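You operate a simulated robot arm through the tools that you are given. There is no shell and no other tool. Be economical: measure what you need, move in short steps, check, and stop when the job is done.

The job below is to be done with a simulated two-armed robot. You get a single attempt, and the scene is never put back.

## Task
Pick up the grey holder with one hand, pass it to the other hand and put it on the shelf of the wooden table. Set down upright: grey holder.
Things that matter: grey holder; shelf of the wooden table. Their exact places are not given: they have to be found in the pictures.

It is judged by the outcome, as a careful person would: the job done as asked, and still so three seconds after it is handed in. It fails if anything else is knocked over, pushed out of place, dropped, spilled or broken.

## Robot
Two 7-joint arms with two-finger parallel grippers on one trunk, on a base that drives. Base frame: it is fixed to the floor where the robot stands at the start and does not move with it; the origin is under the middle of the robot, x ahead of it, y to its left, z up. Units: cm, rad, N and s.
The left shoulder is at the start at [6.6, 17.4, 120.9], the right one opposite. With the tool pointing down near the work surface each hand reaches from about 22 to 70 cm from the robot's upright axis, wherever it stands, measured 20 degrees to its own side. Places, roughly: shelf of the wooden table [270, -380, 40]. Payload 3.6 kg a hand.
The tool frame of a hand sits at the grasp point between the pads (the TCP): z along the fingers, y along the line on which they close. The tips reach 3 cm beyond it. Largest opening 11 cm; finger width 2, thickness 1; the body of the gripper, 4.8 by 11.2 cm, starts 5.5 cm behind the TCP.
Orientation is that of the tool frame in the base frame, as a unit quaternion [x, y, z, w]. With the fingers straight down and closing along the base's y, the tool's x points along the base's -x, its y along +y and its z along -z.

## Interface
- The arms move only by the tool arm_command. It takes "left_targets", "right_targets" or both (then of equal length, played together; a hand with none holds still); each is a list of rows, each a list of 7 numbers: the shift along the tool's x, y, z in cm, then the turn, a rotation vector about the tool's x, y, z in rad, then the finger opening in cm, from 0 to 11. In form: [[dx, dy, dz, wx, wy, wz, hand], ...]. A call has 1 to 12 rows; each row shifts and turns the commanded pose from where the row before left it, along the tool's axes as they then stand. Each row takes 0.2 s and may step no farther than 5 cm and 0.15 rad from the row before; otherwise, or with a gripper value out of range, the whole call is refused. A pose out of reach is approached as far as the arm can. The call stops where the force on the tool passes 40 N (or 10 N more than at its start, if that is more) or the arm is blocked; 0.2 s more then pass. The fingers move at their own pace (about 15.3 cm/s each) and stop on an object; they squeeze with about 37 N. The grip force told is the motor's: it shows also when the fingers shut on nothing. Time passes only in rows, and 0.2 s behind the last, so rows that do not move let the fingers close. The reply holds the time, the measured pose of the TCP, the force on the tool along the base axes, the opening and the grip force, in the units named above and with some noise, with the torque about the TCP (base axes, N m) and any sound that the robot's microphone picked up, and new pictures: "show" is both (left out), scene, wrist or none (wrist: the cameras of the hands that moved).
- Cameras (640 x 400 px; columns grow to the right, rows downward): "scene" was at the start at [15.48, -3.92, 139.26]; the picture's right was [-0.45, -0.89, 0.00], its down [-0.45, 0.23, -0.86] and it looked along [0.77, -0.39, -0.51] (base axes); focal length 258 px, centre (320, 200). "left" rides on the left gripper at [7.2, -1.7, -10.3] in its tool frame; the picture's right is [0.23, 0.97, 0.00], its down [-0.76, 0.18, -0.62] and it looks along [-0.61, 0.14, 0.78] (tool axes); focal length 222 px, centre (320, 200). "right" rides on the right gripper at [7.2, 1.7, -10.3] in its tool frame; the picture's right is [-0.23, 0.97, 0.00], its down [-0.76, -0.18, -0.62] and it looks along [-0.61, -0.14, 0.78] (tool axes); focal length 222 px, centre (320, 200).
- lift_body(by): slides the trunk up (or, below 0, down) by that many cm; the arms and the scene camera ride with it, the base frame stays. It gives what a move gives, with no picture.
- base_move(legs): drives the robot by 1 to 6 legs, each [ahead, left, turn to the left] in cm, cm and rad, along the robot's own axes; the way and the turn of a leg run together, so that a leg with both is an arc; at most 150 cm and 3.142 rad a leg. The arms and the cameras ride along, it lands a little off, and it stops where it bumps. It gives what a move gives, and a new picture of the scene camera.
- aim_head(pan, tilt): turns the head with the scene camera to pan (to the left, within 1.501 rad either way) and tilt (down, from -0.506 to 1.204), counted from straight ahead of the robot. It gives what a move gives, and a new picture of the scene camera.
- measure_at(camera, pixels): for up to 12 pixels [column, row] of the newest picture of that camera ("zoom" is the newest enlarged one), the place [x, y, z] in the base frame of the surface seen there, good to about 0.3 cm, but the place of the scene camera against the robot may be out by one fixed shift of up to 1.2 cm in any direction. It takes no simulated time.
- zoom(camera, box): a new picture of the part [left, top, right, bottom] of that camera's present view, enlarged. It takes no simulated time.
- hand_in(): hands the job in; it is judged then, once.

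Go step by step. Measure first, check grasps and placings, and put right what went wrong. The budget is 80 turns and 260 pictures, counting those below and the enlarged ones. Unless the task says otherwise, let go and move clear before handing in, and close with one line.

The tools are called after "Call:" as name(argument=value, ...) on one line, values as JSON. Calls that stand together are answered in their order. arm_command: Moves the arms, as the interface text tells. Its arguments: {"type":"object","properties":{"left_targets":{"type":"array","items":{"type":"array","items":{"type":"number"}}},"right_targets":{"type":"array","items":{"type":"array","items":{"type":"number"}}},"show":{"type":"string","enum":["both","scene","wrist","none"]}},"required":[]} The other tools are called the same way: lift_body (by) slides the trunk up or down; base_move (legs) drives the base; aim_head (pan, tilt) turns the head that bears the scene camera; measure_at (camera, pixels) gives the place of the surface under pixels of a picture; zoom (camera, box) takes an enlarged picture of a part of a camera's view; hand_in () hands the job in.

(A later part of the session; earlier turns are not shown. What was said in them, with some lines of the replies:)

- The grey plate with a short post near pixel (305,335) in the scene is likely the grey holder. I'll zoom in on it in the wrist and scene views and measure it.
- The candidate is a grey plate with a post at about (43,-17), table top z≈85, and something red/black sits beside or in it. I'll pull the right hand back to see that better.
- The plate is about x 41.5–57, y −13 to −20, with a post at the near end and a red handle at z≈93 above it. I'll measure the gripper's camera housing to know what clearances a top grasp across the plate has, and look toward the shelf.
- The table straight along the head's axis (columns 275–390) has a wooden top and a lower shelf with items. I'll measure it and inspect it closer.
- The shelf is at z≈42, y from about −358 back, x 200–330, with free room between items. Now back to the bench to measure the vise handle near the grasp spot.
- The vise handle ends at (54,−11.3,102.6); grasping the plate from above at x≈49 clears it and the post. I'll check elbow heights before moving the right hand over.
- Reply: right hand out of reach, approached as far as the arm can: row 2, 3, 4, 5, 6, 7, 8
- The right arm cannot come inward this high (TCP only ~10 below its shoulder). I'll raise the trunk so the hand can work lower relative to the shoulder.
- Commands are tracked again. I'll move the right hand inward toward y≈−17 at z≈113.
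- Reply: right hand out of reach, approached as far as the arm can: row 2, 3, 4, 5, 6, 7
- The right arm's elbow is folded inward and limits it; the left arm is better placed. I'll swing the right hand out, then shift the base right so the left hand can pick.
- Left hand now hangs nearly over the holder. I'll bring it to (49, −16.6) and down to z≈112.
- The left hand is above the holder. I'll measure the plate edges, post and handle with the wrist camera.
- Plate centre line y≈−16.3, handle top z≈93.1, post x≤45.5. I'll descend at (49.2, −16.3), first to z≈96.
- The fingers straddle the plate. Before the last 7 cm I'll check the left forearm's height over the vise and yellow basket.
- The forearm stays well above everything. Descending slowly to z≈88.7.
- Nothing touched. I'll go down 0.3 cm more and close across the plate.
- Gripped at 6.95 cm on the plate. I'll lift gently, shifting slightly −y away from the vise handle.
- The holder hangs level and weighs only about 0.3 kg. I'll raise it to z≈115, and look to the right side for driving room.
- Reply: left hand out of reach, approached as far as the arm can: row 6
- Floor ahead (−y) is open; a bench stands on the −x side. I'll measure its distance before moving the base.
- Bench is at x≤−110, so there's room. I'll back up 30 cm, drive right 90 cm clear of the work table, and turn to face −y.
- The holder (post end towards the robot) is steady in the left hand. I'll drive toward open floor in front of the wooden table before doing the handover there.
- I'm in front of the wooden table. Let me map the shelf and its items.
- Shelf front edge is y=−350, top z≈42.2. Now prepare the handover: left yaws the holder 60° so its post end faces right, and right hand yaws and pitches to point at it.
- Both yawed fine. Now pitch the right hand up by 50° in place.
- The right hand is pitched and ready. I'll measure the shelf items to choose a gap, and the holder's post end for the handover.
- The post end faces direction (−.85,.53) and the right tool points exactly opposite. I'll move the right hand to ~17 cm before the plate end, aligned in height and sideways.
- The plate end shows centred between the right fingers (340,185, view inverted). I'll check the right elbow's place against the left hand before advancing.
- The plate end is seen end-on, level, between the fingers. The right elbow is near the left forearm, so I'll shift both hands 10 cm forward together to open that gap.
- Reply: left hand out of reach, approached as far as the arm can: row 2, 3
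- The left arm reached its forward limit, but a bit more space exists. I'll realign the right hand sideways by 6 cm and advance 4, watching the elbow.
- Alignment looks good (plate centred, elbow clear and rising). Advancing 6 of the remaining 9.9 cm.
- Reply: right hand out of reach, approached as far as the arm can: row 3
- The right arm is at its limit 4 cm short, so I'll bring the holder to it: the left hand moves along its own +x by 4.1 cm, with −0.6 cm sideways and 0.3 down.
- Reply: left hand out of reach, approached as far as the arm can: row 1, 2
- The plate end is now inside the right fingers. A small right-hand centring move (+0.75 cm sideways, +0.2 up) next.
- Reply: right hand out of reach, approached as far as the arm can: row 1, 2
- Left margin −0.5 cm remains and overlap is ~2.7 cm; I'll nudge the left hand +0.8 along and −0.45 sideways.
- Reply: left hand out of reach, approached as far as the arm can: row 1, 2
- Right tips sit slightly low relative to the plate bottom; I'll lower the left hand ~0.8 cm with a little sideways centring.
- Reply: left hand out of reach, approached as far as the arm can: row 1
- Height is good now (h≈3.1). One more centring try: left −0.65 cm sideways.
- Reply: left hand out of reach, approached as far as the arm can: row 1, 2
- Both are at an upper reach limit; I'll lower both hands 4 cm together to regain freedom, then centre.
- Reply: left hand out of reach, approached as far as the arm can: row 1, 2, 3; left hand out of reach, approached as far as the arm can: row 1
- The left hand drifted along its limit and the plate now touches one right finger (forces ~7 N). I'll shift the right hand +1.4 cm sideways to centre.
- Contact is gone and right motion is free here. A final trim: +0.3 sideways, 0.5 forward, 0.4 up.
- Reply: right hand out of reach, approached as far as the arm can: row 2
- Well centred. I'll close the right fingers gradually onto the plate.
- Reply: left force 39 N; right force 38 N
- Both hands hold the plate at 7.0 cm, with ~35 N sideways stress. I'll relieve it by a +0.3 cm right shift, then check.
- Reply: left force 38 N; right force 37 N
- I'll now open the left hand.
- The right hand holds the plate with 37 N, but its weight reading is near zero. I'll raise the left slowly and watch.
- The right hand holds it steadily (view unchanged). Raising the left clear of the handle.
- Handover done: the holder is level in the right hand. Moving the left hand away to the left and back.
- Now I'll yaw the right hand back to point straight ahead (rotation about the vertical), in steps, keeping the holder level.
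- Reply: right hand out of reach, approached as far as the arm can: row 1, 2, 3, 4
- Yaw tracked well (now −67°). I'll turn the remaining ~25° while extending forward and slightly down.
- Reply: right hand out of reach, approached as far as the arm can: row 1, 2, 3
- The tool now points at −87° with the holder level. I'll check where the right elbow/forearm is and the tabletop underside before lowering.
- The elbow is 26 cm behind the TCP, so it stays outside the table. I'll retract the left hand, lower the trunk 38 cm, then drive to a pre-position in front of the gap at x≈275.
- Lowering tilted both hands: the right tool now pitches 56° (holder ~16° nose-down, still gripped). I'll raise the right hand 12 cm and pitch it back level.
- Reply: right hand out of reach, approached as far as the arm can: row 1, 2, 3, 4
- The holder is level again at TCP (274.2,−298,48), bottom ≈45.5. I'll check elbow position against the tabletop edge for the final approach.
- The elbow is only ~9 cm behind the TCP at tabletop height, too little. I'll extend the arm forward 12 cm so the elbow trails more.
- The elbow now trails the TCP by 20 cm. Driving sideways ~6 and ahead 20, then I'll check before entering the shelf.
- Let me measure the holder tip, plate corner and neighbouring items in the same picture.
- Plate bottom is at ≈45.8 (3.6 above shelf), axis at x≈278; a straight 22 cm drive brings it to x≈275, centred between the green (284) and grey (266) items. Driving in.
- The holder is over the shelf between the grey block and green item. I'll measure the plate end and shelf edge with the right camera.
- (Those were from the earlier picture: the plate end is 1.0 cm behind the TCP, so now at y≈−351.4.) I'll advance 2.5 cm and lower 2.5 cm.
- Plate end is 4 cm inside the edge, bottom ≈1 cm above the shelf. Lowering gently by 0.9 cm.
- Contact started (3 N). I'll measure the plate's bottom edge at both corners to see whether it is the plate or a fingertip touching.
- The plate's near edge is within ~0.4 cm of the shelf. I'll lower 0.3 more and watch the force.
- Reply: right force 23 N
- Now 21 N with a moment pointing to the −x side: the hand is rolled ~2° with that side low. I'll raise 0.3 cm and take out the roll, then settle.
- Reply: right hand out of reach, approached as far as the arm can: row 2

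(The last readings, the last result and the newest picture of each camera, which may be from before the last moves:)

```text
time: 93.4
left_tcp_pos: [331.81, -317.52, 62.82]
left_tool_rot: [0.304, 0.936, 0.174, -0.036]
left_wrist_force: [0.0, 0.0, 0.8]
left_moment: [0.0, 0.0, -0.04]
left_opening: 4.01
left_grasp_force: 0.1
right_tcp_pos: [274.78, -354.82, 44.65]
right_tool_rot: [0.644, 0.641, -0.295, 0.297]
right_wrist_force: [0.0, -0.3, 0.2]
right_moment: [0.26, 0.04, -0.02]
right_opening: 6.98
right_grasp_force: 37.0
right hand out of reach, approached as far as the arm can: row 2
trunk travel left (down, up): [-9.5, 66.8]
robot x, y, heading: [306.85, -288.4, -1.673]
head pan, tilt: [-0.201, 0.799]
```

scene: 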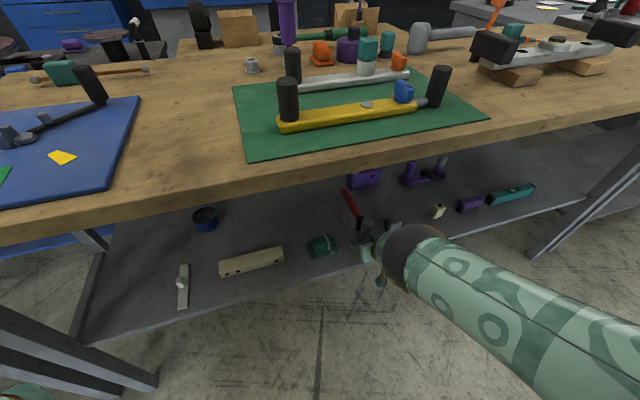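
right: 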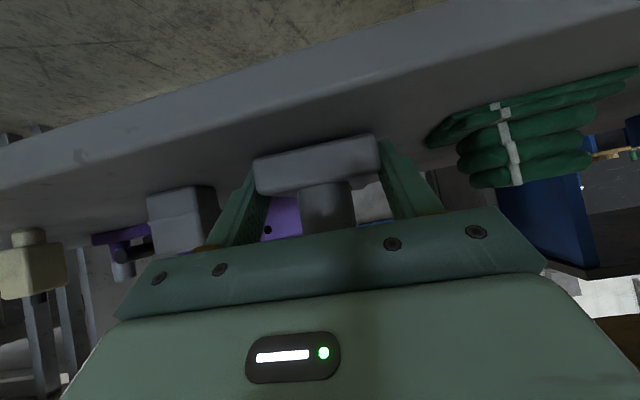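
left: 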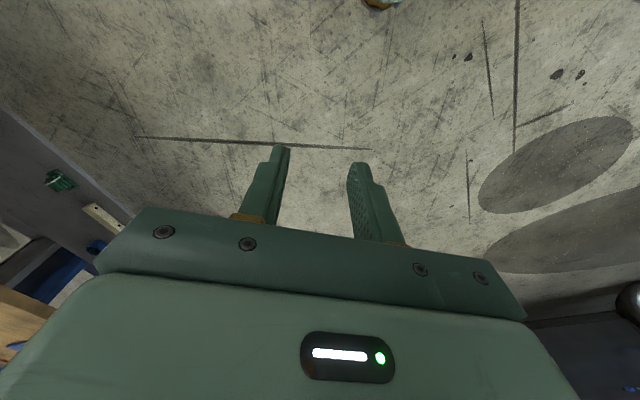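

Roll is gone and there's no contact at z 44.65. Lowering in tiny steps.

Call:
arm_command(right_targets=[[0.12, 0, 0.1, 0, 0, 0, 4], [0.08, 0, 0.06, 0, 0, 0, 4]], show="none")

```text
time: 94.0
left_tcp_pos: [331.92, -317.55, 62.74]
left_tool_rot: [0.304, 0.936, 0.173, -0.036]
left_wrist_force: [-0.1, 0.1, -0.7]
left_moment: [0.0, -0.01, -0.02]
left_opening: 4.03
left_grasp_force: 0.2
right_tcp_pos: [274.66, -354.87, 44.73]
right_tool_rot: [0.643, 0.64, -0.297, 0.298]
right_wrist_force: [3.6, 2.4, 5.9]
right_moment: [0.12, 0.22, -0.03]
right_opening: 6.98
right_grasp_force: 36.6
trunk travel left (down, up): [-9.5, 66.8]
robot x, y, heading: [307.44, -288.22, -1.678]
head pan, tilt: [-0.201, 0.799]
```

Light contact (6 N). Opening slowly to 9 cm.

Call:
arm_command(right_targets=[[0, 0, 0, 0, 0, 0, 7.2], [0, 0, 0, 0, 0, 0, 7.6], [0, 0, 0, 0, 0, 0, 8.2], [0, 0, 0, 0, 0, 0, 8.8], [0, 0, 0, 0, 0, 0, 8.8]])

Call:
zoom(camera="right", box=[160, 80, 480, 240])

```text
time: 95.2
left_tcp_pos: [331.86, -317.64, 62.88]
left_tool_rot: [0.304, 0.936, 0.173, -0.036]
left_wrist_force: [0.6, 0.3, 0.9]
left_moment: [0.02, -0.01, -0.03]
left_opening: 3.97
left_grasp_force: 0.2
right_tcp_pos: [274.56, -354.87, 44.71]
right_tool_rot: [0.643, 0.64, -0.297, 0.297]
right_wrist_force: [4.8, 5.1, 7.1]
right_moment: [-0.01, 0.18, -0.09]
right_opening: 8.56
right_grasp_force: 0.0
trunk travel left (down, up): [-9.5, 66.8]
robot x, y, heading: [307.29, -288.08, -1.678]
head pan, tilt: [-0.201, 0.799]
```

scene: 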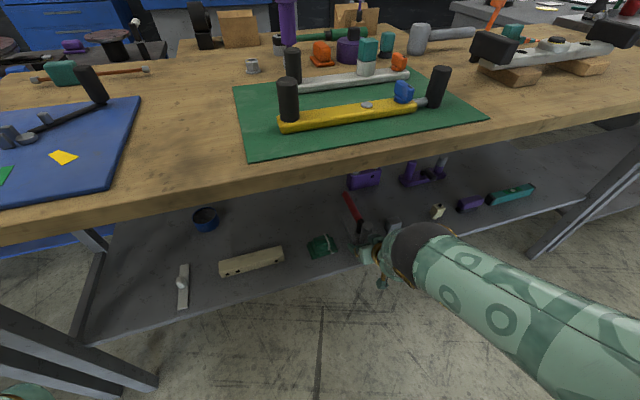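
right: 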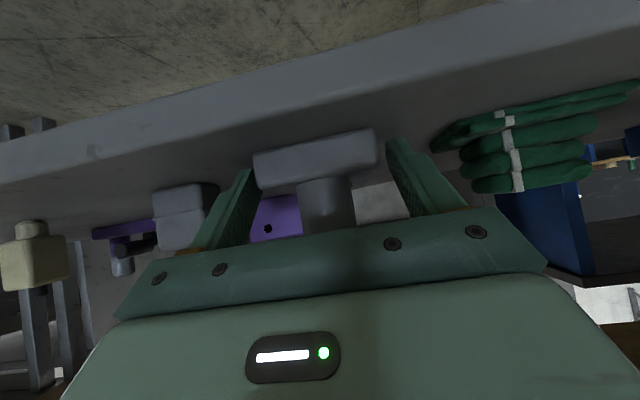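

```text
2.00 times, centred on (320, 160) of right
```

zoom: 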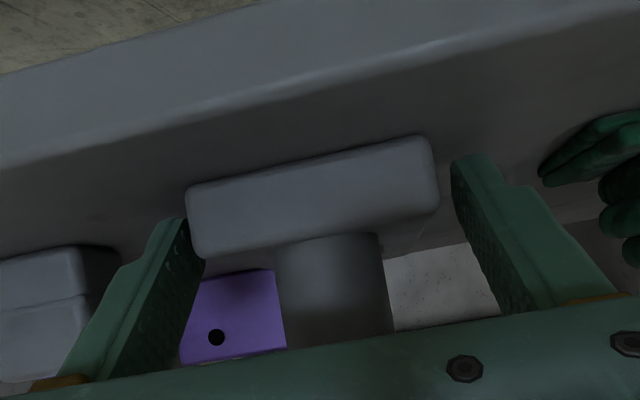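

Released; the holder stands flat on the shelf. I'll raise slightly and back the hand straight out.

Call:
arm_command(right_targets=[[-0.31, 0, -0.26, 0, 0, 0, 8.8], [-0.31, 0, -0.26, 0, 0, 0, 9.2], [0.6, 0, -1.2, 0, 0, 0, 9.2], [1.0, 0, -1.6, 0, 0, 0, 9.2], [1.2, 0, -1.9, 0, 0, 0, 9.2], [1.2, 0, -1.9, 0, 0, 0, 9.2], [1.2, 0, -1.9, 0, 0, 0, 9.2]])

Call:
zoom(camera="right", box=[160, 60, 480, 240])

```text
time: 96.8
left_tcp_pos: [331.77, -317.59, 62.8]
left_tool_rot: [0.304, 0.936, 0.174, -0.037]
left_wrist_force: [0.0, 0.4, 0.4]
left_moment: [-0.01, 0.0, 0.03]
left_opening: 4.0
left_grasp_force: 0.0
right_tcp_pos: [274.91, -344.96, 46.9]
right_tool_rot: [0.643, 0.638, -0.301, 0.298]
right_wrist_force: [0.4, 0.1, 0.1]
right_moment: [-0.02, 0.01, 0.01]
right_opening: 9.19
right_grasp_force: 0.1
trunk travel left (down, up): [-9.5, 66.8]
robot x, y, heading: [307.24, -288.02, -1.679]
head pan, tilt: [-0.201, 0.799]
```

scene: 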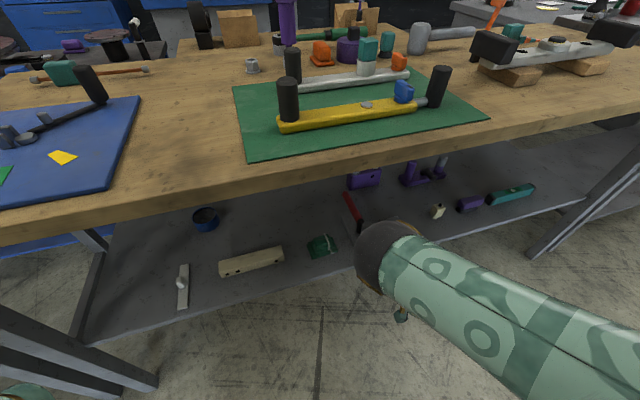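
right: 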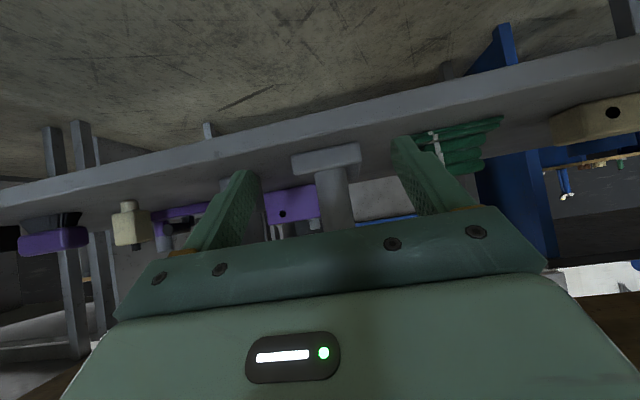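

```text
2.00 times, centred on (320, 150) of right
```

zoom: 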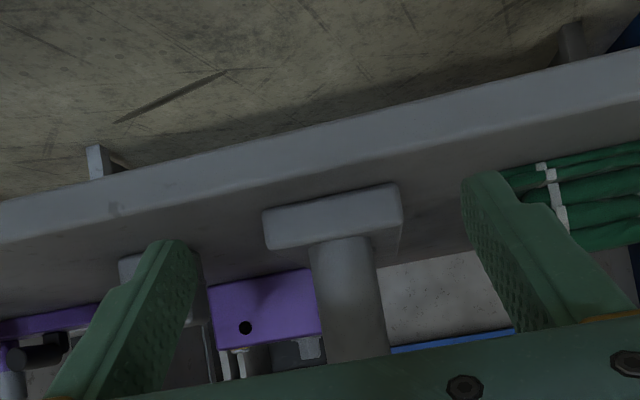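

The holder stands upright, clear of the fingers. I'll back the base straight away from the table and take a last look at the shelf.

Call:
base_move(legs=[[-45, 0, 0]])

Call:
aim_head(pan=-0.2, tilt=0.55)

Call:
zoom(camera="scene", box=[140, 100, 460, 300])

```text
time: 99.5
left_tcp_pos: [336.61, -273.23, 62.9]
left_tool_rot: [0.31, 0.934, 0.173, -0.035]
left_wrist_force: [1.0, 0.4, 0.2]
left_moment: [-0.02, -0.01, -0.01]
left_opening: 4.01
left_grasp_force: 0.0
right_tcp_pos: [279.34, -300.03, 46.74]
right_tool_rot: [0.648, 0.634, -0.302, 0.295]
right_wrist_force: [0.1, -0.4, -0.6]
right_moment: [0.0, -0.01, 0.03]
right_opening: 9.19
right_grasp_force: 0.1
trunk travel left (down, up): [-9.5, 66.8]
robot x, y, heading: [312.26, -243.62, -1.689]
head pan, tilt: [-0.201, 0.799]
```

scene: 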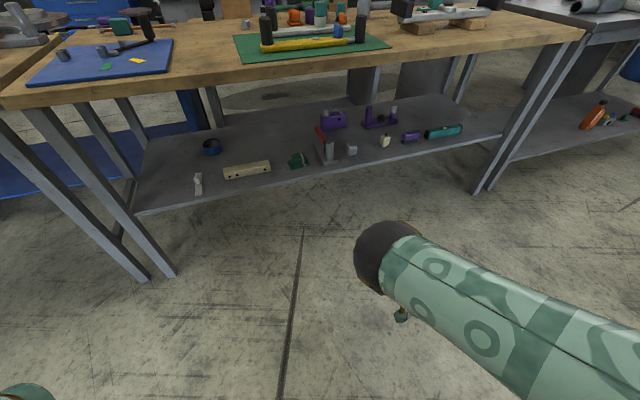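

```text
time: 100.3
left_tcp_pos: [336.47, -273.22, 62.87]
left_tool_rot: [0.309, 0.934, 0.173, -0.035]
left_wrist_force: [0.5, -0.4, 0.6]
left_moment: [-0.02, -0.03, -0.04]
left_opening: 3.98
left_grasp_force: 0.0
right_tcp_pos: [279.39, -299.84, 46.73]
right_tool_rot: [0.647, 0.635, -0.302, 0.295]
right_wrist_force: [-0.7, 0.3, 0.1]
right_moment: [-0.01, -0.04, 0.01]
right_opening: 9.17
right_grasp_force: 0.0
trunk travel left (down, up): [-9.5, 66.8]
robot x, y, heading: [312.43, -243.54, -1.691]
head pan, tilt: [-0.201, 0.55]
```

scene: 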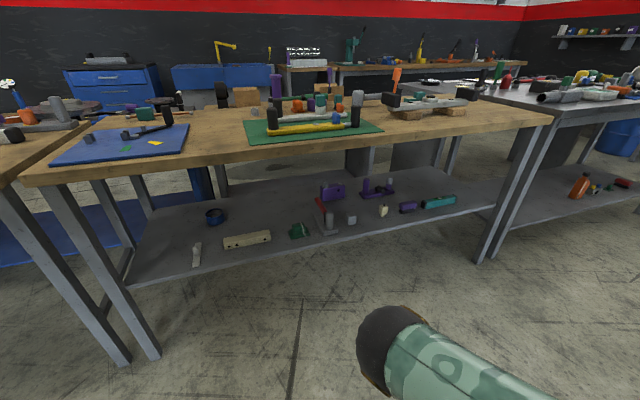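

```text
2.00 times, centred on (300, 200) of scene
```

zoom: 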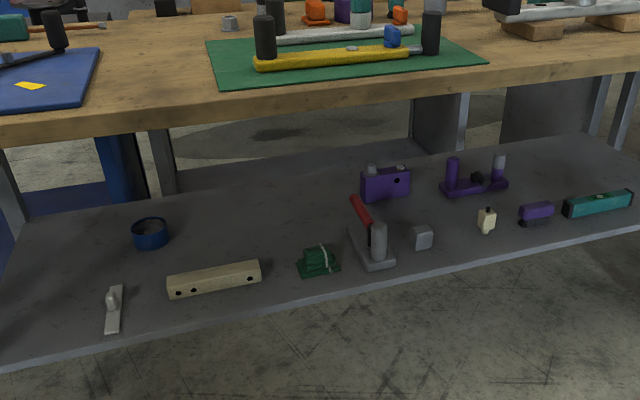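

The grey holder stands upright on the shelf at pixel (375,250) of the enlarged picture, its neighbours look undisturbed, and both hands are clear, so I'm handing in.

Call:
hand_in()

```text
The job is handed in.
```

I picked up the grey holder with the left hand, passed it to the right hand and set it upright on the wooden table's shelf. Nothing else was knocked over or moved that I could see, and the job is handed in.
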